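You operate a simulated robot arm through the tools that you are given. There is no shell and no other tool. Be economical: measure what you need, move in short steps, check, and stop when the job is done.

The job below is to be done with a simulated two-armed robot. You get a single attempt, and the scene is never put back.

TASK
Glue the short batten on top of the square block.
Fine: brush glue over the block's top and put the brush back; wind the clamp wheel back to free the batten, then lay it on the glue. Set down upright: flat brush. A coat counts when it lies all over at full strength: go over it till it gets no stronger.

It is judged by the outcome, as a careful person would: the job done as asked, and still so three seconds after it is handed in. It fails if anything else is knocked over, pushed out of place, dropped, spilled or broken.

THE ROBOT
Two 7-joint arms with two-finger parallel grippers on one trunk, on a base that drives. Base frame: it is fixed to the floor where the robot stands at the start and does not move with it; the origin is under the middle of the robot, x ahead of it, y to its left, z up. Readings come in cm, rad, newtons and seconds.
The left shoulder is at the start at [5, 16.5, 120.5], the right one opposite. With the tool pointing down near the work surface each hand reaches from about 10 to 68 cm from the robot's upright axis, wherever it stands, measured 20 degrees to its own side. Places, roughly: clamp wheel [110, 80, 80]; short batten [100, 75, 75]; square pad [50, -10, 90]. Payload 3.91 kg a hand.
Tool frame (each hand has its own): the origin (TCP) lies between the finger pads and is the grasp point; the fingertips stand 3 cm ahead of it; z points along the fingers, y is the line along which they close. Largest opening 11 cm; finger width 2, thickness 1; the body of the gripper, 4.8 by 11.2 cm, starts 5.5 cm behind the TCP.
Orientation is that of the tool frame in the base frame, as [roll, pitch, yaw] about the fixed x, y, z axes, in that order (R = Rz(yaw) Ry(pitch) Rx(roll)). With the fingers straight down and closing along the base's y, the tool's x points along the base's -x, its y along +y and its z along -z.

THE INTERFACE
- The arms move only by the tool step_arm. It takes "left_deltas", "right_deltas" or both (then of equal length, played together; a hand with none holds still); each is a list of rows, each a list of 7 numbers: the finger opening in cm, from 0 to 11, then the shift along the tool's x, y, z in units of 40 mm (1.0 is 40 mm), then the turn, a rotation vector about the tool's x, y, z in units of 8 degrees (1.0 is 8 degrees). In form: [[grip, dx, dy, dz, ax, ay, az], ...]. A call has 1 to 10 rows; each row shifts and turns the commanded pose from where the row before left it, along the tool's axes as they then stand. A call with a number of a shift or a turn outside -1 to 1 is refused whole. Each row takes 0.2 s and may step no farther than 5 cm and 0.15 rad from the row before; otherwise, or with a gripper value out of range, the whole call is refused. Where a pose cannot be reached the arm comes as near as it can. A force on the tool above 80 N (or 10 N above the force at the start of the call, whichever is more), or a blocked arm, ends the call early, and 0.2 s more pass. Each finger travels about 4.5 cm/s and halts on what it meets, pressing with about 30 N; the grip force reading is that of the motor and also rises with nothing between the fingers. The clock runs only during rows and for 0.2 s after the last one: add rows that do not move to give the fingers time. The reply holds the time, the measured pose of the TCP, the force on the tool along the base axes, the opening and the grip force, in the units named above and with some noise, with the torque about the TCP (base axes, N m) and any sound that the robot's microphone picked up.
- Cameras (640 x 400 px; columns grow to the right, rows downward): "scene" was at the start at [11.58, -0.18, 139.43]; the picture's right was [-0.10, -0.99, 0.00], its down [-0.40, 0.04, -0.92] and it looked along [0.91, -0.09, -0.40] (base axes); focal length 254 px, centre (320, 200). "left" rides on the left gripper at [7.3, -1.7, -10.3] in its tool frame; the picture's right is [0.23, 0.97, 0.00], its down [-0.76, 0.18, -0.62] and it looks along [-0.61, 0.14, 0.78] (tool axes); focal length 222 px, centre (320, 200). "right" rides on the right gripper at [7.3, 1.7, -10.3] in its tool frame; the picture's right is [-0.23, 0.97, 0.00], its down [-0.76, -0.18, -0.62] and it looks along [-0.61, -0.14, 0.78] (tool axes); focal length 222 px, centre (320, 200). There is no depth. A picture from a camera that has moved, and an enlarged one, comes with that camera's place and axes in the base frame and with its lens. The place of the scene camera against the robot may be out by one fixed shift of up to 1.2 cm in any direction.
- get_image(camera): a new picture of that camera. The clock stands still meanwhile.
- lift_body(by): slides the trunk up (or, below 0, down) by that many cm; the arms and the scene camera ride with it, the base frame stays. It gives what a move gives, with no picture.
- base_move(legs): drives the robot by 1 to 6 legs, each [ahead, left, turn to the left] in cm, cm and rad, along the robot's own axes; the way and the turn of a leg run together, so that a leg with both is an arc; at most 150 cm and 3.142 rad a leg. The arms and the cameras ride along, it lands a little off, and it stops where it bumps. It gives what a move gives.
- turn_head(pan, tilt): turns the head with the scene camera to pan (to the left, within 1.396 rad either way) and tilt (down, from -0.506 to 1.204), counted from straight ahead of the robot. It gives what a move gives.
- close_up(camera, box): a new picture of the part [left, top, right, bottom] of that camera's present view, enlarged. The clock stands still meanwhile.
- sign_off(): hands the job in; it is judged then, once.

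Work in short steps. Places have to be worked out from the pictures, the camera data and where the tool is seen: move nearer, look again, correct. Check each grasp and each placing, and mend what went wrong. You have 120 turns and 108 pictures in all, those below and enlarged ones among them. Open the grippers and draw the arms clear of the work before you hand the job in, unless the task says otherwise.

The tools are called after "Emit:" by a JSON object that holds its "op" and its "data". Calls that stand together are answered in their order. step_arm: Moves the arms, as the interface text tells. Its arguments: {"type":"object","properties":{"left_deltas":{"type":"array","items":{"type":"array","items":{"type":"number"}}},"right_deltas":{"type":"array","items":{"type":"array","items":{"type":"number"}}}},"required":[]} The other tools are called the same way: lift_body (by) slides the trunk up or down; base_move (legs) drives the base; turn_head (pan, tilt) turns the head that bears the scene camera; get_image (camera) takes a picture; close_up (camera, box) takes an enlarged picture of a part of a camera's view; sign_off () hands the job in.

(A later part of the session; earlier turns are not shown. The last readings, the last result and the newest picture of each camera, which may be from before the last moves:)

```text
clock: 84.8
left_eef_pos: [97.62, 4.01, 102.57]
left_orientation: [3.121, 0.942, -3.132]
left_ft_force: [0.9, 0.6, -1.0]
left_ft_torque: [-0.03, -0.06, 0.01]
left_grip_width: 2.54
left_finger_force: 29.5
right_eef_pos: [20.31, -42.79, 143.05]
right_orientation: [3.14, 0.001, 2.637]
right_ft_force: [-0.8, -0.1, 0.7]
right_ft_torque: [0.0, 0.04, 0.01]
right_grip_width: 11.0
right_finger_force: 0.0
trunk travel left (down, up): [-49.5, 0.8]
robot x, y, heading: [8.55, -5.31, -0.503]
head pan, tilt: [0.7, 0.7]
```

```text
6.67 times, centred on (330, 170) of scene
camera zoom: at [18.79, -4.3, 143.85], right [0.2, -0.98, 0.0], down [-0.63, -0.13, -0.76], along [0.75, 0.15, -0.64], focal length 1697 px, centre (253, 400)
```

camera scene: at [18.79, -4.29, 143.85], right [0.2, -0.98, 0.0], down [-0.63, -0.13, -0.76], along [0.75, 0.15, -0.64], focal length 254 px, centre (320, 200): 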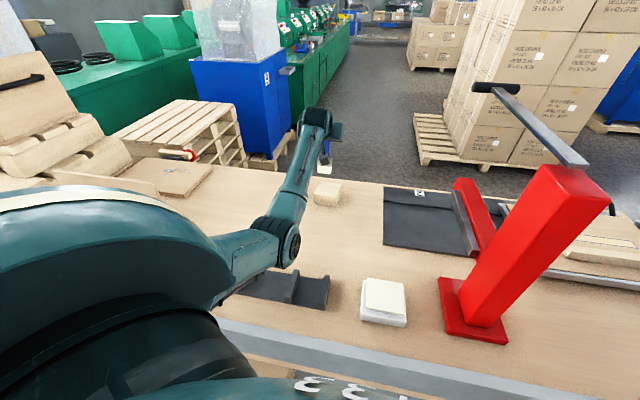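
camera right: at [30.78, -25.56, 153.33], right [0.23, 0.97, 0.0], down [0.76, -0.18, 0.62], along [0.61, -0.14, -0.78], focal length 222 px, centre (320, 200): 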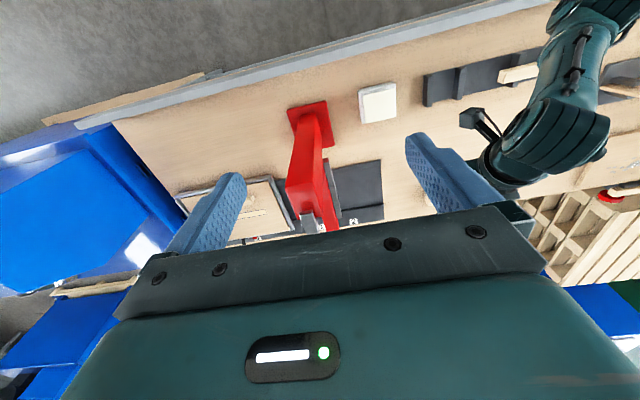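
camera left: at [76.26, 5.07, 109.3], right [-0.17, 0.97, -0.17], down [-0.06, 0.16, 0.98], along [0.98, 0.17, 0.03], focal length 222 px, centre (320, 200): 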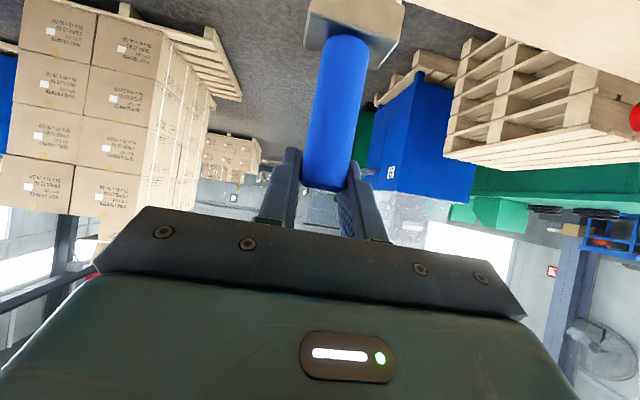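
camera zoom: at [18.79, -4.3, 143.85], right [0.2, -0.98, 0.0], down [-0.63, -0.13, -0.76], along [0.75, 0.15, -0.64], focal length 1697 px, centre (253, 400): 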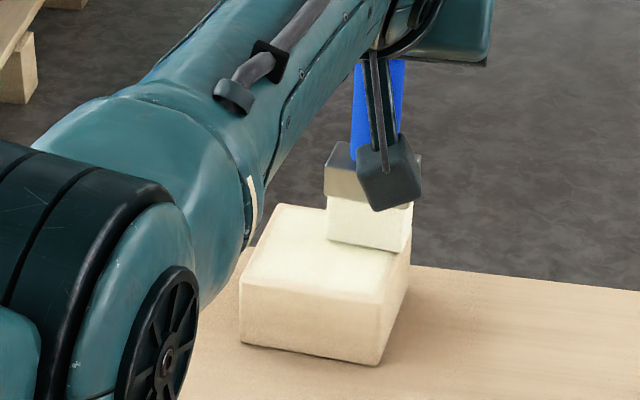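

Just grazing; press 0.3 cm lower, and go over right lane then shift left across.

Emit:
{"op": "step_arm", "data": {"left_deltas": [[1.5, 0.06, -0.12, 0.044, 0, 0, 0], [1.5, 0.236, 0, -0.323, 0, 0, 0], [1.5, 0.236, 0, -0.323, 0, 0, 0], [1.5, 0.236, 0, -0.323, 0, 0, 0], [1.5, 0.236, 0, -0.323, 0, 0, 0], [1.5, 0, 0, 0, 0, 0, 0]]}}

Emit:
{"op": "step_arm", "data": {"left_deltas": [[1.5, -0.236, 0, 0.323, 0, 0, 0], [1.5, -0.236, 0, 0.323, 0, 0, 0], [1.5, -0.236, 0, 0.323, 0, 0, 0], [1.5, -0.236, 0, 0.323, 0, 0, 0], [1.5, 0.236, 0, -0.323, 0, 0, 0], [1.5, 0.236, 0, -0.323, 0, 0, 0], [1.5, 0.236, 0, -0.323, 0, 0, 0], [1.5, 0.236, 0, -0.323, 0, 0, 0], [1.5, 0, 0.6, 0, 0, 0, 0]]}}

Emit:
{"op": "step_arm", "data": {"left_deltas": [[1.5, -0.236, 0, 0.323, 0, 0, 0], [1.5, -0.236, 0, 0.323, 0, 0, 0], [1.5, -0.236, 0, 0.323, 0, 0, 0], [1.5, -0.236, 0, 0.323, 0, 0, 0], [1.5, 0, 0.6, 0, 0, 0, 0], [1.5, 0.236, 0, -0.323, 0, 0, 0], [1.5, 0.236, 0, -0.323, 0, 0, 0], [1.5, 0.236, 0, -0.323, 0, 0, 0], [1.5, 0.236, 0, -0.323, 0, 0, 0], [1.5, 0, 0, 0, 0, 0, 0]]}}

Emit:
{"op": "close_up", "data": {"camera": "scene", "box": [290, 140, 370, 200]}}

```text
clock: 86.2
left_eef_pos: [91.08, 3.17, 102.38]
left_orientation: [3.122, 0.946, -3.132]
left_ft_force: [2.9, 0.9, 8.1]
left_ft_torque: [0.02, -0.45, 0.01]
left_grip_width: 2.5
left_finger_force: 30.3
right_eef_pos: [20.41, -42.72, 143.04]
right_orientation: [3.14, -0.002, 2.636]
right_ft_force: [0.4, -0.4, 0.0]
right_ft_torque: [0.02, 0.0, -0.02]
right_grip_width: 11.01
right_finger_force: 0.1
trunk travel left (down, up): [-49.5, 0.8]
robot x, y, heading: [8.75, -5.26, -0.502]
head pan, tilt: [0.7, 0.7]
```

```text
clock: 88.2
left_eef_pos: [91.16, 5.37, 102.46]
left_orientation: [3.125, 0.943, -3.131]
left_ft_force: [-0.4, -4.1, 8.4]
left_ft_torque: [-0.3, -0.02, -0.04]
left_grip_width: 2.5
left_finger_force: 29.8
right_eef_pos: [20.2, -42.75, 142.98]
right_orientation: [3.14, 0.001, 2.638]
right_ft_force: [0.2, 0.3, 0.0]
right_ft_torque: [0.01, 0.0, 0.01]
right_grip_width: 11.03
right_finger_force: 0.2
trunk travel left (down, up): [-49.5, 0.8]
robot x, y, heading: [8.65, -5.54, -0.5]
head pan, tilt: [0.7, 0.7]
```

```text
clock: 90.4
left_eef_pos: [91.05, 7.9, 102.38]
left_orientation: [3.122, 0.94, -3.13]
left_ft_force: [-0.4, 1.0, 4.1]
left_ft_torque: [0.0, -0.04, 0.03]
left_grip_width: 2.53
left_finger_force: 30.2
right_eef_pos: [20.35, -42.82, 143.13]
right_orientation: [3.141, 0.0, 2.637]
right_ft_force: [0.4, -0.6, -0.8]
right_ft_torque: [-0.01, -0.03, -0.02]
right_grip_width: 11.01
right_finger_force: 0.1
trunk travel left (down, up): [-49.5, 0.8]
robot x, y, heading: [8.39, -5.52, -0.504]
head pan, tilt: [0.7, 0.7]
```

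```text
6.67 times, centred on (330, 170) of scene
camera zoom: at [18.7, -4.29, 143.86], right [0.2, -0.98, 0.0], down [-0.63, -0.13, -0.77], along [0.75, 0.15, -0.64], focal length 1697 px, centre (253, 400)
```

zoom: 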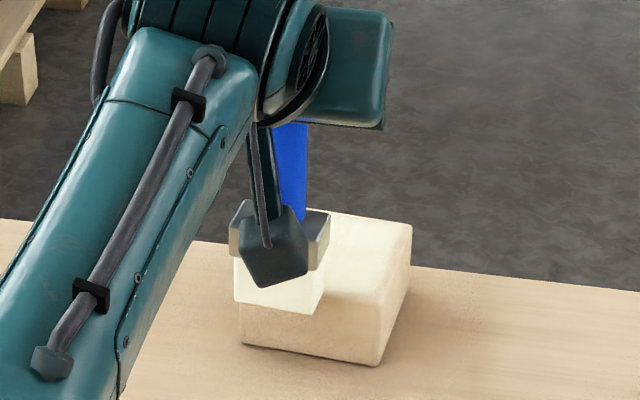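

Block held still. Finish the left lane, lift and inspect.

Emit:
{"op": "step_arm", "data": {"left_deltas": [[1.5, 0.02, 0.12, 0.015, 0, 0, 0], [1.5, -0.236, 0, 0.323, 0, 0, 0], [1.5, -0.236, 0, 0.323, 0, 0, 0], [1.5, -0.236, 0, 0.323, 0, 0, 0], [1.5, -0.236, 0, 0.323, 0, 0, 0], [1.5, 0, -0.5, 0, 0, 0, 0], [1.5, 0, 0.5, 0, 0, 0, 0], [1.5, -0.6, 0.3, -0.44, 0, 0, 0], [1.5, -0.4, 0.9, -0.5, 0, 0, 0], [1.5, -0.2, 0.9, -0.4, 0, 0, 0]]}}

Emit:
{"op": "close_up", "data": {"camera": "scene", "box": [313, 166, 345, 186]}}

```text
clock: 92.6
left_eef_pos: [95.76, 16.91, 109.5]
left_orientation: [3.121, 0.939, -3.131]
left_ft_force: [0.3, 0.6, -1.6]
left_ft_torque: [0.02, -0.04, 0.02]
left_grip_width: 2.5
left_finger_force: 30.1
right_eef_pos: [20.35, -42.66, 143.16]
right_orientation: [-3.141, 0.0, 2.637]
right_ft_force: [-0.9, 0.5, -0.7]
right_ft_torque: [-0.02, -0.03, -0.03]
right_grip_width: 11.02
right_finger_force: 0.1
trunk travel left (down, up): [-49.5, 0.8]
robot x, y, heading: [8.61, -5.28, -0.506]
head pan, tilt: [0.7, 0.7]
```

```text
16.00 times, centred on (329, 176) of scene
camera zoom: at [18.76, -4.22, 143.86], right [0.2, -0.98, 0.0], down [-0.63, -0.13, -0.77], along [0.75, 0.15, -0.64], focal length 4072 px, centre (176, 584)
```

zoom: 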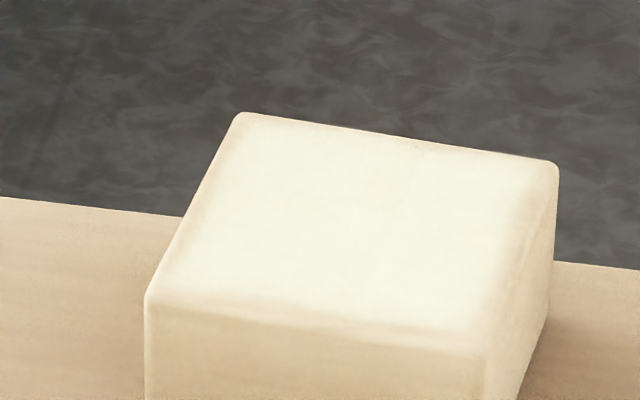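

No further change: the coat is saturated. Now return the brush: retract the hand and drive back so the brush's original spot is at a comfortable reach.

Emit:
{"op": "step_arm", "data": {"left_deltas": [[1.5, -0.2, -0.2, -0.6, 0, 0, 0], [1.5, 0.227, -0.56, -0.63, 0, 0, 0], [1.5, 0.227, -0.56, -0.63, 0, 0, 0], [1.5, 0.227, -0.56, -0.63, 0, 0, 0], [1.5, 0.227, -0.56, -0.63, 0, 0, 0], [1.5, 0.227, -0.56, -0.63, 0, 0, 0], [1.5, 0.227, -0.35, 0, 0, 0, 0]]}}

Emit:
{"op": "base_move", "data": {"legs": [[-13.9, -15.7, 0]]}}

Emit:
{"op": "turn_head", "data": {"pan": 0.5, "tilt": 0.7}}

Emit:
{"op": "get_image", "data": {"camera": "scene"}}

```text
clock: 94.2
left_eef_pos: [81.23, 3.04, 114.4]
left_orientation: [3.123, 0.941, -3.132]
left_ft_force: [0.0, 0.5, -1.1]
left_ft_torque: [0.02, 0.01, -0.04]
left_grip_width: 2.5
left_finger_force: 29.9
right_eef_pos: [20.44, -42.74, 143.04]
right_orientation: [3.141, 0.002, 2.637]
right_ft_force: [-0.5, 0.4, 0.2]
right_ft_torque: [0.0, 0.01, 0.01]
right_grip_width: 10.98
right_finger_force: 0.2
trunk travel left (down, up): [-49.5, 0.8]
robot x, y, heading: [8.52, -5.15, -0.506]
head pan, tilt: [0.7, 0.7]
```

```text
clock: 95.8
left_eef_pos: [61.55, -3.74, 114.36]
left_orientation: [3.123, 0.94, -3.13]
left_ft_force: [-0.4, -0.7, -0.3]
left_ft_torque: [0.0, 0.02, 0.0]
left_grip_width: 2.5
left_finger_force: 29.9
right_eef_pos: [0.76, -49.73, 143.1]
right_orientation: [-3.141, 0.0, 2.639]
right_ft_force: [-0.2, 0.6, -0.3]
right_ft_torque: [-0.06, 0.01, 0.0]
right_grip_width: 11.0
right_finger_force: 0.1
trunk travel left (down, up): [-49.5, 0.8]
robot x, y, heading: [-11.22, -12.5, -0.502]
head pan, tilt: [0.7, 0.7]
```

```text
clock: 96.6
left_eef_pos: [61.78, -3.84, 114.34]
left_orientation: [3.123, 0.939, -3.131]
left_ft_force: [0.6, -0.8, -1.2]
left_ft_torque: [-0.02, -0.01, -0.01]
left_grip_width: 2.5
left_finger_force: 29.8
right_eef_pos: [0.92, -49.74, 143.09]
right_orientation: [-3.141, -0.001, 2.639]
right_ft_force: [-0.2, 0.9, -0.2]
right_ft_torque: [0.04, 0.03, 0.02]
right_grip_width: 11.0
right_finger_force: 0.0
trunk travel left (down, up): [-49.5, 0.8]
robot x, y, heading: [-10.71, -12.44, -0.502]
head pan, tilt: [0.499, 0.7]
```

```text
48 pictures are left
camera scene: at [-0.59, -12.96, 143.85], right [0.0, -1.0, 0.0], down [-0.64, 0.0, -0.76], along [0.76, 0.0, -0.64], focal length 254 px, centre (320, 200)
```

scene: 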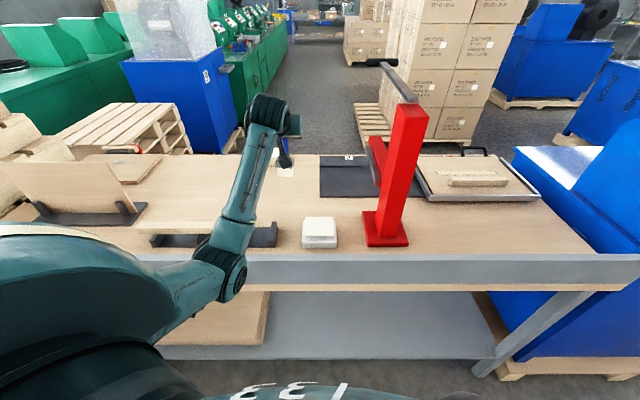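

Lower the brush over its original place.

Emit:
{"op": "step_arm", "data": {"left_deltas": [[1.5, 0.626, 0.01, 0.38, 0, 0, 0], [1.5, 0.626, 0.01, 0.38, 0, 0, 0], [1.5, 0.626, 0.01, 0.38, 0, 0, 0], [1.5, 0.626, 0.01, 0.38, 0, 0, 0], [1.5, 0.626, 0.01, 0.38, 0, 0, 0], [1.5, 0, 0, 0, 0, 0, 0]]}}

```text
clock: 98.0
left_eef_pos: [60.45, -3.43, 99.78]
left_orientation: [3.123, 0.941, -3.13]
left_ft_force: [0.9, 0.7, -0.2]
left_ft_torque: [0.0, 0.0, 0.01]
left_grip_width: 2.53
left_finger_force: 29.6
right_eef_pos: [0.95, -49.7, 142.88]
right_orientation: [3.141, -0.002, 2.639]
right_ft_force: [-0.9, -0.9, 0.4]
right_ft_torque: [-0.01, -0.01, -0.01]
right_grip_width: 11.02
right_finger_force: 0.0
trunk travel left (down, up): [-49.5, 0.8]
robot x, y, heading: [-11.33, -12.26, -0.497]
head pan, tilt: [0.499, 0.7]
```

Creep down 1.6 cm watching the force.

Emit:
{"op": "step_arm", "data": {"left_deltas": [[1.5, 0.1, 0, 0.074, 0, 0, 0], [1.5, 0.08, 0, 0.06, 0, 0, 0], [1.5, 0.06, 0, 0.044, 0, 0, 0], [1.5, 0.04, 0, 0.03, 0, 0, 0], [1.5, 0, 0, 0, 0, 0, 0]]}}

Emit:
{"op": "close_up", "data": {"camera": "scene", "box": [240, 150, 330, 250]}}

```text
clock: 99.2
left_eef_pos: [60.52, -3.48, 98.48]
left_orientation: [3.121, 0.939, -3.132]
left_ft_force: [-0.4, 0.5, -1.5]
left_ft_torque: [-0.02, 0.0, -0.02]
left_grip_width: 2.51
left_finger_force: 30.2
right_eef_pos: [0.84, -49.73, 142.91]
right_orientation: [3.141, 0.0, 2.639]
right_ft_force: [-0.4, 0.5, -1.2]
right_ft_torque: [-0.03, 0.02, 0.02]
right_grip_width: 10.98
right_finger_force: 0.0
trunk travel left (down, up): [-49.5, 0.8]
robot x, y, heading: [-11.21, -12.21, -0.504]
head pan, tilt: [0.499, 0.7]
```

```text
4.00 times, centred on (285, 200) of scene
camera zoom: at [-0.61, -12.97, 143.85], right [0.0, -1.0, 0.0], down [-0.64, 0.0, -0.76], along [0.76, 0.0, -0.64], focal length 1018 px, centre (460, 200)
```

zoom: 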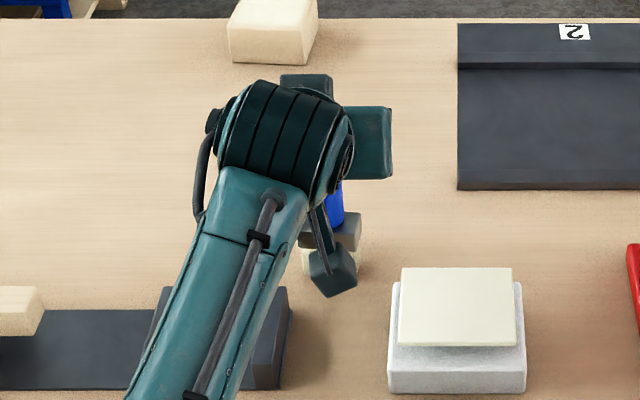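

Emit:
{"op": "step_arm", "data": {"left_deltas": [[1.5, 0.04, 0, 0.03, 0, 0, 0], [1.5, 0.04, 0, 0.03, 0, 0, 0], [1.5, 0, 0, 0, 0, 0, 0]]}}

```text
clock: 100.0
left_eef_pos: [60.54, -3.51, 98.07]
left_orientation: [3.123, 0.941, -3.132]
left_ft_force: [0.4, -0.4, -1.1]
left_ft_torque: [0.01, -0.01, 0.02]
left_grip_width: 2.51
left_finger_force: 30.1
right_eef_pos: [0.83, -49.75, 143.0]
right_orientation: [3.141, 0.0, 2.64]
right_ft_force: [-0.4, 0.4, 0.1]
right_ft_torque: [-0.02, 0.01, 0.0]
right_grip_width: 11.01
right_finger_force: 0.1
trunk travel left (down, up): [-49.5, 0.8]
robot x, y, heading: [-11.28, -12.13, -0.501]
head pan, tilt: [0.499, 0.7]
```

Emit:
{"op": "step_arm", "data": {"left_deltas": [[1.5, 0.04, 0, 0.03, 0, 0, 0], [1.5, 0.03, 0, 0.022, 0, 0, 0], [1.5, 0, 0, 0, 0, 0, 0]]}}

```text
clock: 100.8
left_eef_pos: [60.43, -3.48, 97.98]
left_orientation: [3.125, 0.95, -3.129]
left_ft_force: [0.0, 1.4, 8.5]
left_ft_torque: [-0.03, -0.2, 0.0]
left_grip_width: 2.55
left_finger_force: 30.1
right_eef_pos: [0.74, -49.72, 143.09]
right_orientation: [3.141, -0.001, 2.639]
right_ft_force: [-0.1, 0.4, 0.6]
right_ft_torque: [0.01, 0.04, 0.0]
right_grip_width: 10.99
right_finger_force: 0.1
trunk travel left (down, up): [-49.5, 0.8]
robot x, y, heading: [-10.94, -12.34, -0.5]
head pan, tilt: [0.499, 0.7]
```

Contact. Ease slightly, open, and withdraw straight back along the tool axis.

Emit:
{"op": "step_arm", "data": {"left_deltas": [[1.5, -0.03, 0, -0.02, 0, 0, 0], [2.8, 0, 0, 0, 0, 0, 0], [3.5, 0, 0, 0, 0, 0, 0], [5, 0, 0, 0, 0, 0, 0], [5, 0, 0, 0, 0, 0, 0], [5, 0, 0, -0.5, 0, 0, 0], [5, 0, 0, -0.8, 0, 0, 0], [5, 0, 0, -0.8, 0, 0, 0], [5, -0.4, 0, -0.8, 0, 0, 0]]}}

Emit:
{"op": "get_image", "data": {"camera": "left"}}

```text
clock: 102.8
left_eef_pos: [51.84, -3.95, 105.88]
left_orientation: [3.119, 0.939, -3.133]
left_ft_force: [0.7, 0.4, 0.6]
left_ft_torque: [0.01, -0.01, -0.01]
left_grip_width: 4.98
left_finger_force: 0.1
right_eef_pos: [0.81, -49.74, 143.16]
right_orientation: [3.141, -0.001, 2.639]
right_ft_force: [0.6, 0.3, -0.1]
right_ft_torque: [0.01, 0.01, -0.01]
right_grip_width: 11.0
right_finger_force: 0.1
trunk travel left (down, up): [-49.5, 0.8]
robot x, y, heading: [-11.01, -12.46, -0.502]
head pan, tilt: [0.499, 0.7]
```

```text
46 pictures are left
camera left: at [39.25, -5.97, 106.17], right [-0.16, 0.97, -0.17], down [-0.06, 0.16, 0.98], along [0.99, 0.17, 0.03], focal length 222 px, centre (320, 200)
```

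left: 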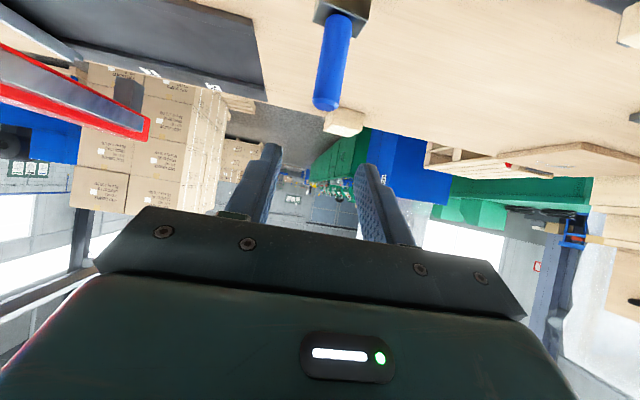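

Brush stands where it was. The rear aisle looks reachable round the right-hand machine (which spans roughly y −99 to −229). First tuck the left arm: rise, untilt, then pull back.

Emit:
{"op": "step_arm", "data": {"left_deltas": [[7, -0.8, 0, -0.58, 0, 0, 0], [7, -0.4, 0, -0.5, 0, 1, 0], [7, -0.3, 0, -0.5, 0, 1, 0], [7, -0.1, 0, -0.6, 0, 1, 0], [7, 0.1, 0, -0.5, 0, 1, 0], [7, 0.3, 0, -0.3, 0, 1, 0], [7, 0.4, 0, 0, 0, 0.75, 0]]}}

Emit:
{"op": "step_arm", "data": {"left_deltas": [[7, 0.9, -0.3, 0, 0, 0, 0], [7, 0.9, -0.3, 0, 0, 0, 0.9], [7, 0.8, 0, 0, 0, 0, 0.9], [7, 0.8, 0, 0, 0, 0, 0.9], [7, 0.8, 0, 0, 0, 0, 0.9]]}}

Emit:
{"op": "turn_head", "data": {"pan": -0.9, "tilt": 0.5}}

Emit:
{"op": "get_image", "data": {"camera": "scene"}}

```text
clock: 104.4
left_eef_pos: [47.57, -2.66, 118.18]
left_orientation: [3.13, 0.136, -3.12]
left_ft_force: [0.0, 0.5, 0.5]
left_ft_torque: [-0.03, 0.0, -0.02]
left_grip_width: 7.0
left_finger_force: 0.0
left hand out of reach, approached as far as the arm can: row 6, 7
right_eef_pos: [0.89, -49.7, 143.01]
right_orientation: [3.141, 0.0, 2.639]
right_ft_force: [-0.8, -1.1, -0.4]
right_ft_torque: [0.0, 0.0, 0.04]
right_grip_width: 11.01
right_finger_force: 0.1
trunk travel left (down, up): [-49.5, 0.8]
robot x, y, heading: [-11.36, -12.31, -0.506]
head pan, tilt: [0.499, 0.7]
```

```text
clock: 105.6
left_eef_pos: [40.51, 4.38, 115.2]
left_orientation: [3.066, 0.115, 2.657]
left_ft_force: [-0.4, -0.3, 0.5]
left_ft_torque: [-0.01, 0.02, 0.01]
left_grip_width: 7.0
left_finger_force: 0.1
left hand out of reach, approached as far as the arm can: row 1, 2, 3, 4, 5
right_eef_pos: [0.84, -49.7, 143.1]
right_orientation: [3.14, -0.001, 2.639]
right_ft_force: [-0.2, -0.7, -0.9]
right_ft_torque: [-0.01, 0.0, -0.01]
right_grip_width: 11.01
right_finger_force: 0.0
trunk travel left (down, up): [-49.5, 0.8]
robot x, y, heading: [-11.15, -12.16, -0.502]
head pan, tilt: [0.499, 0.7]
```

```text
clock: 107.1
left_eef_pos: [40.58, 4.3, 115.05]
left_orientation: [3.063, 0.116, 2.66]
left_ft_force: [-0.5, 0.5, 0.6]
left_ft_torque: [0.02, -0.02, 0.01]
left_grip_width: 6.98
left_finger_force: 0.1
right_eef_pos: [0.86, -49.67, 143.09]
right_orientation: [3.141, 0.0, 2.638]
right_ft_force: [0.9, 0.6, 0.2]
right_ft_torque: [0.0, 0.01, -0.01]
right_grip_width: 11.0
right_finger_force: 0.1
trunk travel left (down, up): [-49.5, 0.8]
robot x, y, heading: [-11.3, -12.27, -0.497]
head pan, tilt: [-0.901, 0.499]
```

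```text
45 pictures are left
camera scene: at [-7.57, -21.92, 145.63], right [-0.99, -0.17, 0.0], down [-0.08, 0.47, -0.88], along [0.15, -0.87, -0.48], focal length 254 px, centre (320, 200)
```

scene: 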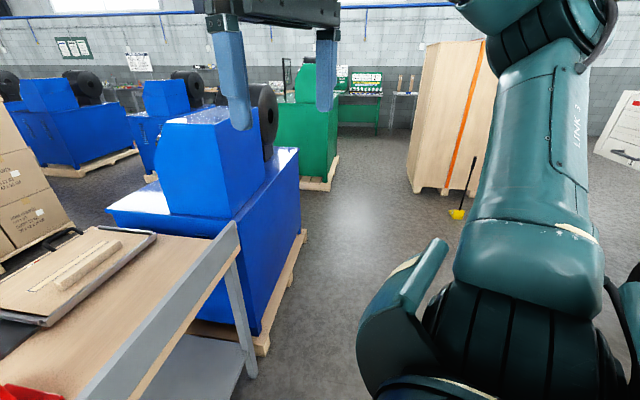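

Passage on the right is about 100 cm wide. I square up and check the left side too before choosing.

Emit:
{"op": "base_move", "data": {"legs": [[-20, 0, 0], [0, 0, 0.5]]}}

Emit:
{"op": "turn_head", "data": {"pan": 1.1, "tilt": 0.3}}

Emit:
{"op": "get_image", "data": {"camera": "scene"}}

```text
clock: 110.1
left_eef_pos: [8.84, 36.72, 115.08]
left_orientation: [3.065, 0.117, -3.121]
left_ft_force: [-0.6, 0.7, 1.2]
left_ft_torque: [-0.05, -0.01, 0.01]
left_grip_width: 7.01
left_finger_force: 0.0
right_eef_pos: [0.18, -29.88, 143.06]
right_orientation: [-3.141, -0.001, -3.142]
right_ft_force: [-0.2, 0.1, 0.4]
right_ft_torque: [-0.02, -0.01, -0.01]
right_grip_width: 10.99
right_finger_force: 0.1
trunk travel left (down, up): [-49.5, 0.8]
robot x, y, heading: [-28.35, -2.99, 0.0]
head pan, tilt: [-0.901, 0.499]
```

```text
clock: 112.0
left_eef_pos: [8.85, 36.88, 115.13]
left_orientation: [3.064, 0.115, -3.121]
left_ft_force: [-0.6, 0.2, -0.1]
left_ft_torque: [-0.01, 0.01, 0.01]
left_grip_width: 6.99
left_finger_force: 0.1
right_eef_pos: [0.16, -29.9, 142.97]
right_orientation: [3.141, -0.002, 3.141]
right_ft_force: [0.3, 0.2, 0.4]
right_ft_torque: [0.0, 0.0, 0.0]
right_grip_width: 11.01
right_finger_force: 0.1
trunk travel left (down, up): [-49.5, 0.8]
robot x, y, heading: [-28.42, -2.88, 0.003]
head pan, tilt: [1.1, 0.3]
```

```text
44 pictures are left
camera scene: at [-21.8, 6.21, 147.47], right [0.89, -0.45, 0.0], down [-0.13, -0.26, -0.96], along [0.43, 0.85, -0.3], focal length 254 px, centre (320, 200)
```

scene: 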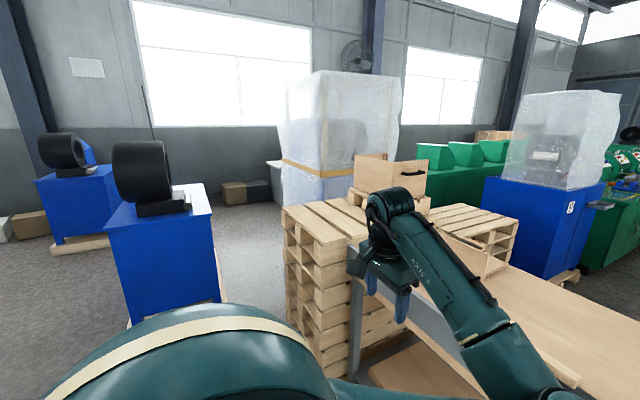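

Left is blocked by stacks and a wrapped machine, so I take the right route. Drive right in two legs, then look.

Emit:
{"op": "base_move", "data": {"legs": [[0, -127, 0], [0, -127, 0]]}}

Emit:
{"op": "turn_head", "data": {"pan": 0, "tilt": 0.45}}

Emit:
{"op": "get_image", "data": {"camera": "scene"}}

```text
clock: 124.2
left_eef_pos: [11.21, -211.24, 115.05]
left_orientation: [3.063, 0.116, -3.098]
left_ft_force: [-0.5, -0.2, -0.6]
left_ft_torque: [0.0, 0.0, 0.03]
left_grip_width: 7.01
left_finger_force: 0.0
right_eef_pos: [3.91, -278.04, 142.88]
right_orientation: [3.141, 0.001, -3.122]
right_ft_force: [-0.4, 0.0, 0.0]
right_ft_torque: [0.01, -0.02, 0.01]
right_grip_width: 11.02
right_finger_force: 0.1
trunk travel left (down, up): [-49.5, 0.8]
robot x, y, heading: [-25.43, -251.7, 0.024]
head pan, tilt: [1.1, 0.3]
```

```text
clock: 125.5
left_eef_pos: [11.24, -211.22, 115.09]
left_orientation: [3.066, 0.115, -3.099]
left_ft_force: [0.1, -0.7, 0.4]
left_ft_torque: [0.0, -0.03, 0.01]
left_grip_width: 7.01
left_finger_force: 0.2
right_eef_pos: [3.84, -278.02, 143.04]
right_orientation: [3.14, -0.001, -3.121]
right_ft_force: [-1.2, -0.4, -0.2]
right_ft_torque: [-0.02, 0.0, 0.0]
right_grip_width: 10.99
right_finger_force: 0.0
trunk travel left (down, up): [-49.5, 0.8]
robot x, y, heading: [-25.37, -251.22, 0.02]
head pan, tilt: [0.0, 0.45]
```

```text
43 pictures are left
camera scene: at [-13.64, -250.61, 146.07], right [0.02, -1.0, 0.0], down [-0.43, -0.01, -0.9], along [0.9, 0.02, -0.44], focal length 254 px, centre (320, 200)
```

scene: 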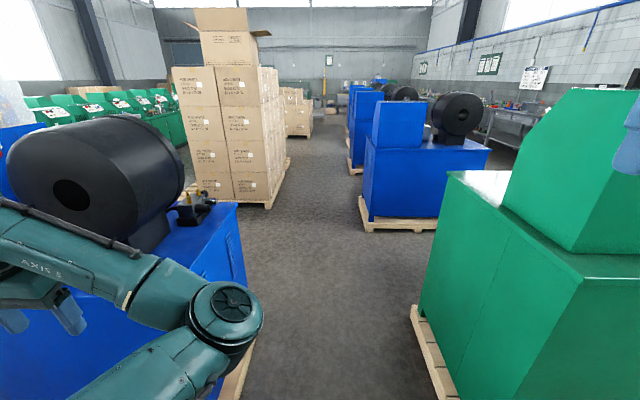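

Gap is y −210…−311. I tuck the left hand inward, centre at y≈−260, and drive through to x≈180, then a bit left.

Emit:
{"op": "step_arm", "data": {"left_deltas": [[7, 0, -0.9, -0.1, 0, 0, 0], [7, 0, -0.9, -0.1, 0, 0, 0], [7, 0, -0.9, -0.1, 0, 0, 0], [7, 0, -0.9, -0.1, 0, 0, 0], [7, 0, -0.9, -0.1, 0, 0, 0]]}}

Emit:
{"op": "base_move", "data": {"legs": [[0, -9, -0.02], [100, 0, 0], [103, 0, 0], [0, 100, 0]]}}

Emit:
{"op": "get_image", "data": {"camera": "scene"}}

```text
clock: 126.7
left_eef_pos: [13.93, -211.6, 115.4]
left_orientation: [3.065, 0.115, -3.098]
left_ft_force: [-0.8, 0.6, -0.4]
left_ft_torque: [0.0, 0.02, 0.0]
left_grip_width: 6.97
left_finger_force: 0.0
left hand out of reach, approached as far as the arm can: row 1, 2, 3, 4, 5
right_eef_pos: [3.92, -278.01, 142.93]
right_orientation: [3.141, -0.001, -3.12]
right_ft_force: [-0.2, -0.6, 0.4]
right_ft_torque: [0.0, 0.03, 0.0]
right_grip_width: 11.0
right_finger_force: 0.1
trunk travel left (down, up): [-49.5, 0.8]
robot x, y, heading: [-25.12, -251.83, 0.024]
head pan, tilt: [0.0, 0.45]
```

```text
clock: 142.4
left_eef_pos: [220.97, -123.92, 115.37]
left_orientation: [3.066, 0.114, 3.14]
left_ft_force: [0.5, -0.2, -0.4]
left_ft_torque: [-0.01, 0.02, 0.04]
left_grip_width: 7.0
left_finger_force: 0.0
right_eef_pos: [208.03, -189.84, 143.12]
right_orientation: [-3.141, 0.0, 3.12]
right_ft_force: [-1.0, 0.6, -0.3]
right_ft_torque: [0.0, -0.03, 0.03]
right_grip_width: 11.02
right_finger_force: 0.2
trunk travel left (down, up): [-49.5, 0.8]
robot x, y, heading: [179.91, -162.19, -0.023]
head pan, tilt: [0.0, 0.45]
```

```text
42 pictures are left
camera scene: at [191.67, -161.64, 146.07], right [-0.02, -1.0, 0.0], down [-0.44, 0.01, -0.9], along [0.9, -0.02, -0.44], focal length 254 px, centre (320, 200)
```

scene: 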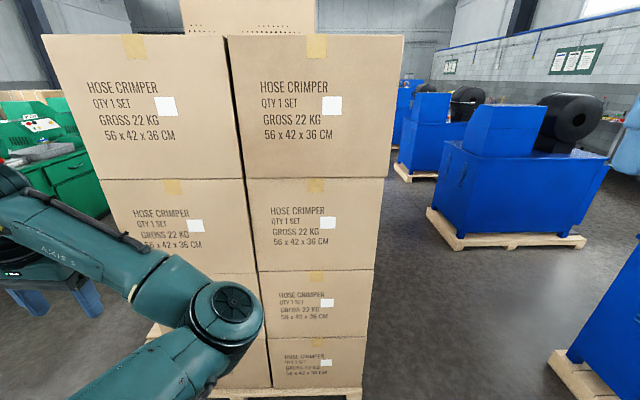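

Through. Turn round at x≈188 and drive along the rear aisle to y≈45.

Emit:
{"op": "base_move", "data": {"legs": [[8, 0, 0.023], [0, 0, 1.571], [0, 0, 1.571], [0, -104, 0], [0, -104, 0]]}}

Emit:
{"op": "turn_head", "data": {"pan": -0.3, "tilt": 0.6}}

Emit:
{"op": "get_image", "data": {"camera": "scene"}}

```text
clock: 161.1
left_eef_pos: [146.94, 7.23, 115.43]
left_orientation: [3.064, 0.115, 0.036]
left_ft_force: [0.8, -0.3, -0.2]
left_ft_torque: [-0.01, 0.03, 0.01]
left_grip_width: 6.99
left_finger_force: 0.0
right_eef_pos: [157.32, 73.5, 143.08]
right_orientation: [3.141, 0.0, 0.015]
right_ft_force: [-0.3, -0.4, 0.2]
right_ft_torque: [-0.02, -0.03, -0.04]
right_grip_width: 10.99
right_finger_force: 0.1
trunk travel left (down, up): [-49.5, 0.8]
robot x, y, heading: [185.7, 47.13, -3.132]
head pan, tilt: [0.0, 0.45]
```

```text
clock: 161.9
left_eef_pos: [146.94, 7.17, 115.45]
left_orientation: [3.063, 0.115, 0.036]
left_ft_force: [-1.3, 0.1, -0.7]
left_ft_torque: [-0.03, 0.0, 0.02]
left_grip_width: 7.03
left_finger_force: 0.1
right_eef_pos: [157.45, 73.46, 143.01]
right_orientation: [-3.141, 0.002, 0.014]
right_ft_force: [-0.5, -0.2, 0.2]
right_ft_torque: [-0.02, -0.01, -0.02]
right_grip_width: 10.99
right_finger_force: 0.0
trunk travel left (down, up): [-49.5, 0.8]
robot x, y, heading: [186.38, 47.32, -3.127]
head pan, tilt: [-0.3, 0.6]
```

```text
41 pictures are left
camera scene: at [174.39, 50.05, 144.72], right [0.28, 0.96, 0.0], down [0.54, -0.16, -0.83], along [-0.79, 0.23, -0.56], focal length 254 px, centre (320, 200)
```

scene: 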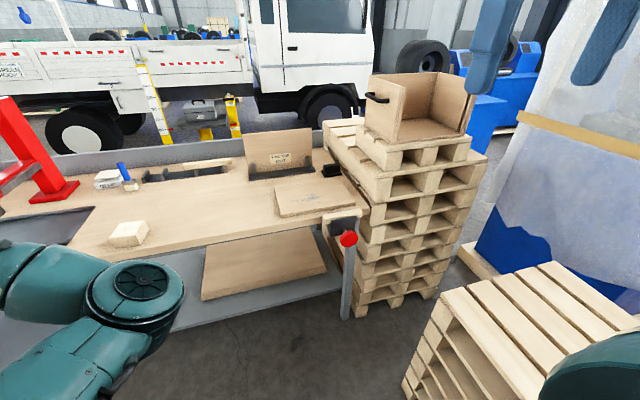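

The clamp with its red wheel is visible at the bench's rear corner. Zoom on it.

Emit:
{"op": "close_up", "data": {"camera": "scene", "box": [310, 190, 390, 260]}}

```text
5.71 times, centred on (350, 225) of scene
camera zoom: at [174.39, 50.05, 144.72], right [0.28, 0.96, 0.0], down [0.54, -0.16, -0.83], along [-0.79, 0.23, -0.56], focal length 1454 px, centre (149, 57)
```

zoom: 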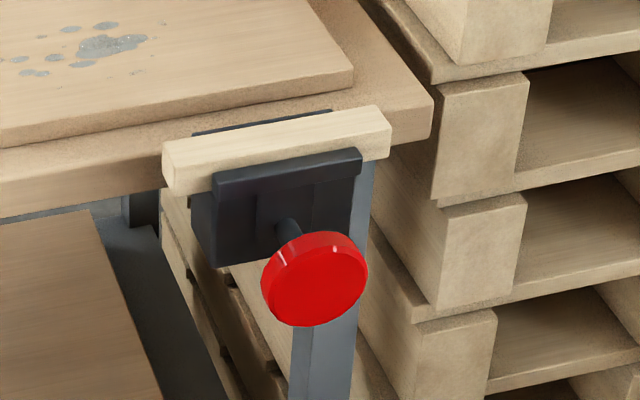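

The clamp is a vise on the bench's rear edge. Its wheel is at about (112, 79, 81) with its axis along x. The batten runs along y, about 72–88, with its top near z 86. First I'll push the block back to its old place while the left hand is free, so I drive to (150, 25).

Emit:
{"op": "base_move", "data": {"legs": [[36, 22, -0.015]]}}

Emit:
{"op": "lift_body", "data": {"by": -7}}

Emit:
{"op": "turn_head", "data": {"pan": 0.2, "tilt": 0.8}}

Emit:
{"op": "get_image", "data": {"camera": "scene"}}

```text
clock: 164.5
left_eef_pos: [109.81, -14.3, 115.36]
left_orientation: [3.064, 0.117, 0.015]
left_ft_force: [-0.2, -0.3, -0.1]
left_ft_torque: [0.02, 0.02, -0.01]
left_grip_width: 7.0
left_finger_force: 0.1
right_eef_pos: [121.7, 51.83, 142.92]
right_orientation: [-3.141, 0.001, -0.005]
right_ft_force: [0.2, 0.8, -0.7]
right_ft_torque: [0.05, -0.07, 0.0]
right_grip_width: 11.02
right_finger_force: 0.2
trunk travel left (down, up): [-49.5, 0.8]
robot x, y, heading: [150.12, 24.76, 3.136]
head pan, tilt: [-0.3, 0.6]
```

```text
clock: 165.6
left_eef_pos: [109.89, -14.28, 108.39]
left_orientation: [3.066, 0.116, 0.019]
left_ft_force: [0.1, -0.3, 0.6]
left_ft_torque: [0.02, -0.02, 0.01]
left_grip_width: 7.01
left_finger_force: 0.0
right_eef_pos: [121.87, 51.8, 135.99]
right_orientation: [3.141, -0.001, -0.005]
right_ft_force: [0.2, -0.5, 0.0]
right_ft_torque: [-0.02, 0.0, -0.02]
right_grip_width: 11.01
right_finger_force: 0.1
trunk travel left (down, up): [-42.5, 7.8]
robot x, y, heading: [150.22, 24.92, 3.136]
head pan, tilt: [-0.3, 0.6]
```

```text
clock: 166.5
left_eef_pos: [109.89, -14.26, 108.37]
left_orientation: [3.063, 0.114, 0.017]
left_ft_force: [-0.8, -0.4, 0.4]
left_ft_torque: [-0.05, 0.0, 0.01]
left_grip_width: 7.0
left_finger_force: 0.0
right_eef_pos: [121.79, 51.78, 135.99]
right_orientation: [-3.14, -0.001, -0.006]
right_ft_force: [0.2, 1.2, -0.1]
right_ft_torque: [0.02, -0.01, 0.02]
right_grip_width: 11.02
right_finger_force: 0.1
trunk travel left (down, up): [-42.5, 7.8]
robot x, y, heading: [149.99, 24.53, 3.14]
head pan, tilt: [0.201, 0.799]
```

```text
39 pictures are left
camera scene: at [138.83, 23.85, 136.03], right [-0.2, 0.98, 0.0], down [0.7, 0.14, -0.7], along [-0.68, -0.14, -0.72], focal length 254 px, centre (320, 200)
```

scene: 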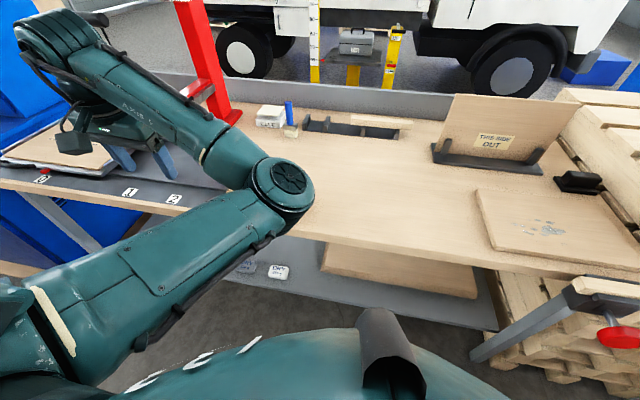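

My elbow hides the block. Raise and bring the left hand inward with proper downward orientation.

Emit:
{"op": "step_arm", "data": {"left_deltas": [[5, 0, 0, -0.8, 0.27, 0.41, 0], [3, 0, 0, -0.8, 0.28, 0.41, 0], [1, 0, -0.8, -0.5, 0, 0, 0], [0, 0, -0.9, 0, 0, 0, 0], [0, 0, -0.9, 0, 0, 0, 0], [0, 0, -0.9, 0, 0, 0, 0], [0, 0, -0.9, 0, 0, 0, 0], [0, 0, -0.9, 0, 0, 0, 0]]}}

Emit:
{"op": "get_image", "data": {"camera": "scene"}}

```text
clock: 168.3
left_eef_pos: [108.61, -13.45, 115.77]
left_orientation: [-3.141, 0.001, 0.021]
left_ft_force: [-0.8, 0.3, 0.2]
left_ft_torque: [-0.03, -0.01, 0.01]
left_grip_width: 0.0
left_finger_force: 29.7
left hand out of reach, approached as far as the arm can: row 3, 4, 5, 6, 7, 8
right_eef_pos: [121.69, 51.83, 136.03]
right_orientation: [3.141, 0.001, -0.005]
right_ft_force: [-0.1, 0.9, 0.7]
right_ft_torque: [0.0, -0.06, -0.04]
right_grip_width: 11.0
right_finger_force: 0.0
trunk travel left (down, up): [-42.5, 7.8]
robot x, y, heading: [150.11, 24.52, 3.138]
head pan, tilt: [0.201, 0.799]
```

```text
38 pictures are left
camera scene: at [138.81, 23.85, 136.03], right [-0.2, 0.98, 0.0], down [0.7, 0.14, -0.7], along [-0.68, -0.14, -0.72], focal length 254 px, centre (320, 200)
```

scene: 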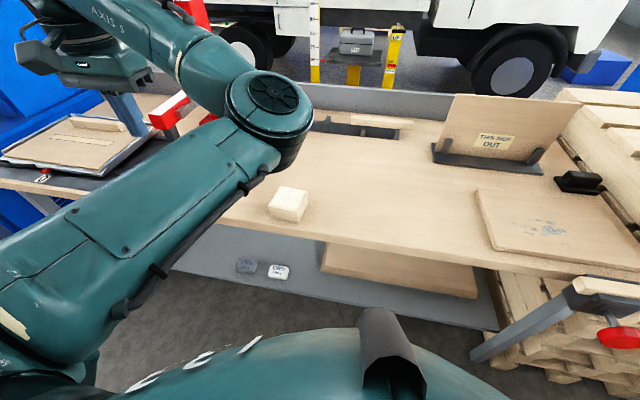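

The left arm is folded elbow-inward, which stops it moving inward. I'll stretch it forward over the bench (high, clear), then bring it inward.

Emit:
{"op": "step_arm", "data": {"left_deltas": [[0, -0.9, 0, 0, 0, 0, 0], [0, -0.9, 0, 0, 0, 0, 0], [0, -0.9, 0, 0, 0, 0, 0], [0, -0.9, 0, 0, 0, 0, 0], [0, -0.9, 0, 0, 0, 0, 0], [0, 0, -0.9, 0, 0, 0, 0], [0, 0, -0.9, 0, 0, 0, 0], [0, 0, -0.9, 0, 0, 0, 0], [0, 0, -0.9, 0, 0, 0, 0], [0, 0, -0.9, 0, 0, 0, 0]]}}

Emit:
{"op": "get_image", "data": {"camera": "scene"}}

```text
clock: 170.5
left_eef_pos: [90.12, 4.21, 115.85]
left_orientation: [3.141, 0.002, 0.022]
left_ft_force: [0.1, 0.2, 0.3]
left_ft_torque: [0.0, 0.01, 0.0]
left_grip_width: 0.02
left_finger_force: 30.1
right_eef_pos: [121.78, 51.85, 136.02]
right_orientation: [3.141, -0.001, -0.006]
right_ft_force: [0.1, 0.5, 0.4]
right_ft_torque: [-0.04, -0.01, 0.0]
right_grip_width: 11.0
right_finger_force: 0.1
trunk travel left (down, up): [-42.5, 7.8]
robot x, y, heading: [150.19, 24.6, 3.135]
head pan, tilt: [0.201, 0.799]
```

```text
37 pictures are left
camera scene: at [138.83, 23.89, 136.03], right [-0.2, 0.98, 0.0], down [0.7, 0.14, -0.7], along [-0.68, -0.14, -0.72], focal length 254 px, centre (320, 200)
```

scene: 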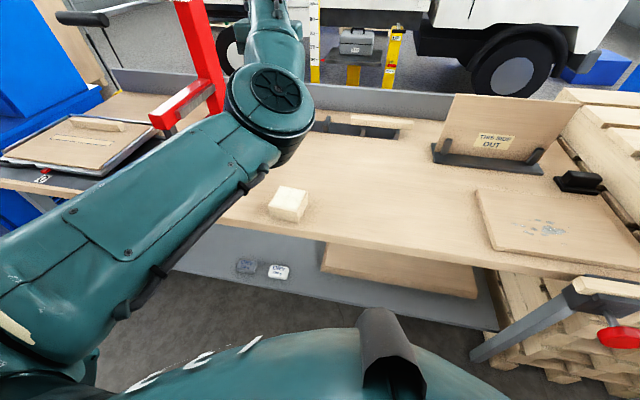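

It moves inward freely now. Continue inward and then retract.

Emit:
{"op": "step_arm", "data": {"left_deltas": [[0, 0, -0.9, 0, 0, 0, 0], [0, 0, -0.9, 0, 0, 0, 0], [0, 0, -0.9, 0, 0, 0, 0], [0, 0.8, 0, 0, 0, 0, 0], [0, 0.8, 0, 0, 0, 0, 0], [0, 0.8, 0, 0, 0, 0, 0], [0, 0.8, 0, 0, 0, 0, 0], [0, 0.8, 0, 0, 0, 0, 0]]}}

Emit:
{"op": "get_image", "data": {"camera": "scene"}}

```text
clock: 172.3
left_eef_pos: [88.9, 15.83, 117.54]
left_orientation: [-3.142, 0.003, 0.021]
left_ft_force: [0.0, 0.0, -0.7]
left_ft_torque: [0.02, 0.04, 0.02]
left_grip_width: 0.01
left_finger_force: 30.0
left hand out of reach, approached as far as the arm can: row 1, 2, 4, 5, 6, 7, 8
right_eef_pos: [121.74, 51.77, 135.94]
right_orientation: [-3.141, -0.002, -0.006]
right_ft_force: [-0.6, -0.3, -0.4]
right_ft_torque: [-0.01, -0.05, 0.02]
right_grip_width: 10.99
right_finger_force: 0.1
trunk travel left (down, up): [-42.5, 7.8]
robot x, y, heading: [150.22, 24.64, 3.14]
head pan, tilt: [0.201, 0.799]
```

```text
36 pictures are left
camera scene: at [138.84, 23.84, 136.03], right [-0.2, 0.98, 0.0], down [0.7, 0.14, -0.7], along [-0.68, -0.14, -0.72], focal length 254 px, centre (320, 200)
```

scene: 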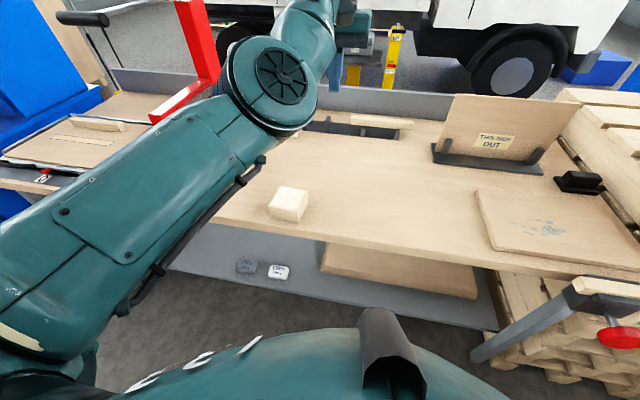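

The left arm will come right when tilted for the vise. For pushing the block I'll use the right hand: turn left 0.7 so the block lies in its range.

Emit:
{"op": "base_move", "data": {"legs": [[0, 0, 0.7]]}}

Emit:
{"op": "turn_head", "data": {"pan": -0.35, "tilt": 0.8}}

Emit:
{"op": "get_image", "data": {"camera": "scene"}}

```text
clock: 174.6
left_eef_pos: [109.11, -21.8, 117.54]
left_orientation: [3.141, 0.0, 0.725]
left_ft_force: [0.1, -0.4, -0.4]
left_ft_torque: [0.0, 0.01, 0.0]
left_grip_width: 0.0
left_finger_force: 29.8
right_eef_pos: [110.99, 26.81, 136.09]
right_orientation: [3.141, -0.001, 0.697]
right_ft_force: [-0.2, -0.3, 0.4]
right_ft_torque: [-0.03, -0.01, 0.01]
right_grip_width: 10.99
right_finger_force: 0.1
trunk travel left (down, up): [-42.5, 7.8]
robot x, y, heading: [150.36, 24.41, -2.44]
head pan, tilt: [0.201, 0.799]
```

```text
clock: 175.5
left_eef_pos: [109.13, -21.71, 117.48]
left_orientation: [3.14, 0.002, 0.725]
left_ft_force: [-0.1, -0.3, 0.0]
left_ft_torque: [0.01, -0.01, -0.01]
left_grip_width: 0.0
left_finger_force: 30.0
right_eef_pos: [111.0, 27.01, 136.04]
right_orientation: [3.14, 0.0, 0.697]
right_ft_force: [0.4, 0.8, -0.8]
right_ft_torque: [-0.02, 0.04, -0.03]
right_grip_width: 10.97
right_finger_force: 0.0
trunk travel left (down, up): [-42.5, 7.8]
robot x, y, heading: [150.48, 24.55, -2.441]
head pan, tilt: [-0.351, 0.799]
```

```text
35 pictures are left
camera scene: at [139.86, 20.75, 136.03], right [-0.34, 0.94, 0.0], down [0.67, 0.25, -0.7], along [-0.65, -0.24, -0.72], focal length 254 px, centre (320, 200)
```

scene: 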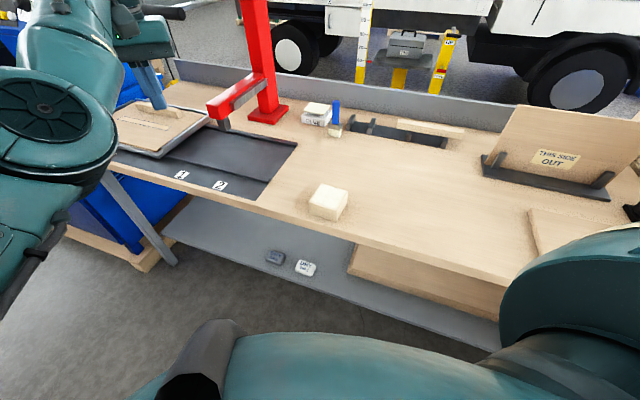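

Block's rear face is at x≈99, centre y≈7. Bring the closed right hand down behind the block at (105, 7).

Emit:
{"op": "step_arm", "data": {"right_deltas": [[6, -0.437, 0.285, 0.775, 0, 0, 0], [3, -0.437, 0.285, 0.775, 0, 0, 0], [0, -0.437, 0.285, 0.775, 0, 0, 0], [0, -0.437, 0.285, 0.775, 0, 0, 0], [0, -0.437, 0.285, 0.775, 0, 0, 0], [0, -0.437, 0.285, 0.775, 0, 0, 0], [0, -0.437, 0.285, 0.775, 0, 0, 0], [0, -0.437, 0.285, 0.775, 0, 0, 0], [0, -0.437, 0.285, 0.775, 0, 0, 0], [0, -0.437, 0.285, 0.775, 0, 0, 0]]}}

Emit:
{"op": "get_image", "data": {"camera": "scene"}}

```text
clock: 177.7
left_eef_pos: [109.12, -21.81, 117.49]
left_orientation: [3.141, 0.001, 0.723]
left_ft_force: [-0.3, -0.3, -0.7]
left_ft_torque: [-0.01, 0.02, 0.0]
left_grip_width: 0.0
left_finger_force: 29.9
right_eef_pos: [104.96, 6.83, 105.01]
right_orientation: [3.141, -0.001, 0.698]
right_ft_force: [0.2, 0.2, -0.7]
right_ft_torque: [-0.01, 0.01, -0.01]
right_grip_width: 0.0
right_finger_force: 30.8
trunk travel left (down, up): [-42.5, 7.8]
robot x, y, heading: [150.75, 24.54, -2.439]
head pan, tilt: [-0.351, 0.799]
```

```text
34 pictures are left
camera scene: at [139.83, 20.72, 136.03], right [-0.34, 0.94, 0.0], down [0.67, 0.25, -0.7], along [-0.65, -0.24, -0.72], focal length 254 px, centre (320, 200)
```

scene: 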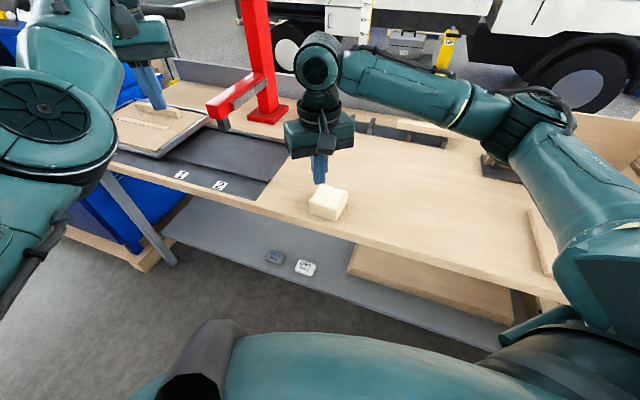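

Tip is behind the block. Lower to z 89.5.

Emit:
{"op": "step_arm", "data": {"right_deltas": [[0, 0, 0, 0.9, 0, 0, 0], [0, 0, 0, 0.9, 0, 0, 0], [0, 0, 0, 0.9, 0, 0, 0], [0, 0, 0, 0.8, 0, 0, 0], [0, 0, 0, 0.4, 0, 0, 0], [0, 0, 0, 0, 0, 0, 0]]}}

Emit:
{"op": "close_up", "data": {"camera": "scene", "box": [270, 150, 370, 250]}}

```text
clock: 179.1
left_eef_pos: [109.22, -21.71, 117.4]
left_orientation: [3.141, 0.0, 0.724]
left_ft_force: [0.8, -0.3, 0.4]
left_ft_torque: [-0.02, 0.01, -0.02]
left_grip_width: 0.0
left_finger_force: 30.0
right_eef_pos: [104.87, 7.02, 89.42]
right_orientation: [3.141, 0.0, 0.698]
right_ft_force: [0.4, 0.4, 0.8]
right_ft_torque: [-0.01, 0.01, -0.02]
right_grip_width: 0.0
right_finger_force: 30.0
trunk travel left (down, up): [-42.5, 7.8]
robot x, y, heading: [149.92, 24.78, -2.442]
head pan, tilt: [-0.351, 0.799]
```

```text
4.00 times, centred on (320, 200) of scene
camera zoom: at [139.86, 20.76, 136.03], right [-0.34, 0.94, 0.0], down [0.67, 0.25, -0.7], along [-0.66, -0.24, -0.72], focal length 1018 px, centre (320, 200)
```

zoom: 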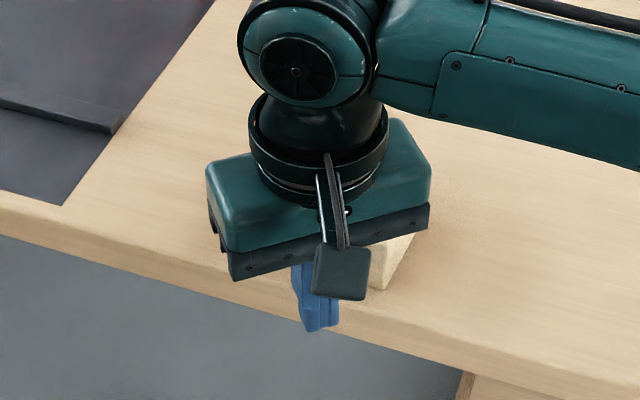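

Finger is a bit off-centre toward +y; shift −1.2 in y then push gently 9.5 cm along −x.

Emit:
{"op": "step_arm", "data": {"right_deltas": [[0, -0.194, 0.23, 0, 0, 0, 0], [0, -0.227, -0.192, 0, 0, 0, 0], [0, -0.227, -0.192, 0, 0, 0, 0], [0, -0.227, -0.192, 0, 0, 0, 0], [0, -0.227, -0.192, 0, 0, 0, 0], [0, -0.227, -0.192, 0, 0, 0, 0], [0, -0.227, -0.192, 0, 0, 0, 0], [0, -0.227, -0.192, 0, 0, 0, 0], [0, -0.227, -0.192, 0, 0, 0, 0]]}}

Emit:
{"op": "close_up", "data": {"camera": "scene", "box": [270, 110, 430, 250]}}

```text
clock: 181.1
left_eef_pos: [109.13, -21.83, 117.39]
left_orientation: [-3.141, 0.001, 0.725]
left_ft_force: [-0.1, 0.7, 0.5]
left_ft_torque: [-0.03, 0.06, -0.04]
left_grip_width: 0.02
left_finger_force: 30.0
right_eef_pos: [95.39, 6.0, 89.42]
right_orientation: [-3.141, -0.002, 0.7]
right_ft_force: [0.9, -0.1, -0.2]
right_ft_torque: [-0.02, 0.05, -0.02]
right_grip_width: 0.0
right_finger_force: 30.2
trunk travel left (down, up): [-42.5, 7.8]
robot x, y, heading: [150.14, 24.69, -2.446]
head pan, tilt: [-0.351, 0.799]
```

```text
2.86 times, centred on (350, 180) of scene
camera zoom: at [139.86, 20.75, 136.03], right [-0.34, 0.94, 0.0], down [0.67, 0.25, -0.7], along [-0.66, -0.24, -0.72], focal length 727 px, centre (234, 257)
```

zoom: 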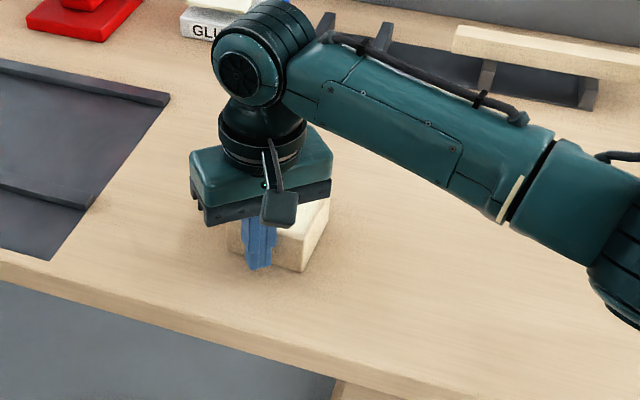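

The block slides with me. Push 1.8 cm more, then withdraw and look.

Emit:
{"op": "step_arm", "data": {"right_deltas": [[0, -0.172, -0.145, 0, 0, 0, 0], [0, -0.172, -0.145, 0, 0, 0, 0], [0, 0.4, 0.35, 0, 0, 0, 0], [0, 0.6, 0.5, -0.3, 0, 0, 0], [0, 0.2, 0, -0.9, 0, 0, 0], [0, 0.2, 0, -0.9, 0, 0, 0], [0, 0.2, 0, -0.9, 0, 0, 0], [0, 0.4, -0.5, -0.8, 0, 0, 0], [0, 0.4, -0.8, -0.6, 0, 0, 0]]}}

Emit:
{"op": "close_up", "data": {"camera": "scene", "box": [270, 90, 390, 230]}}

```text
clock: 183.1
left_eef_pos: [109.13, -21.71, 117.48]
left_orientation: [3.141, 0.003, 0.725]
left_ft_force: [-0.4, -0.7, 0.5]
left_ft_torque: [0.0, 0.01, 0.02]
left_grip_width: 0.0
left_finger_force: 30.0
right_eef_pos: [99.77, 13.53, 107.15]
right_orientation: [3.14, -0.001, 0.698]
right_ft_force: [-0.7, 0.5, -0.3]
right_ft_torque: [-0.01, 0.0, 0.02]
right_grip_width: 0.01
right_finger_force: 30.2
trunk travel left (down, up): [-42.5, 7.8]
robot x, y, heading: [149.98, 24.65, -2.44]
head pan, tilt: [-0.351, 0.799]
```

```text
2.86 times, centred on (330, 160) of scene
camera zoom: at [139.87, 20.83, 136.03], right [-0.34, 0.94, 0.0], down [0.67, 0.25, -0.7], along [-0.66, -0.24, -0.72], focal length 727 px, centre (291, 314)
```

zoom: 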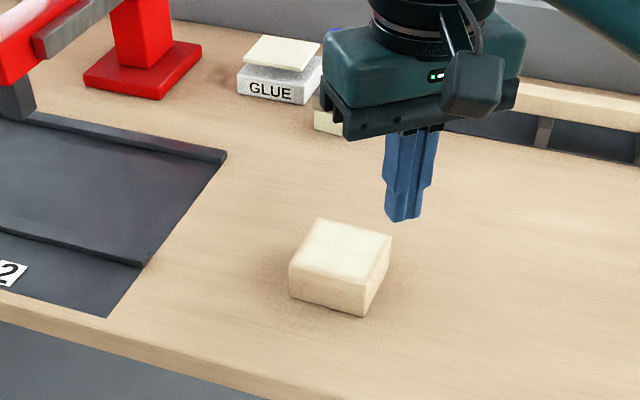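

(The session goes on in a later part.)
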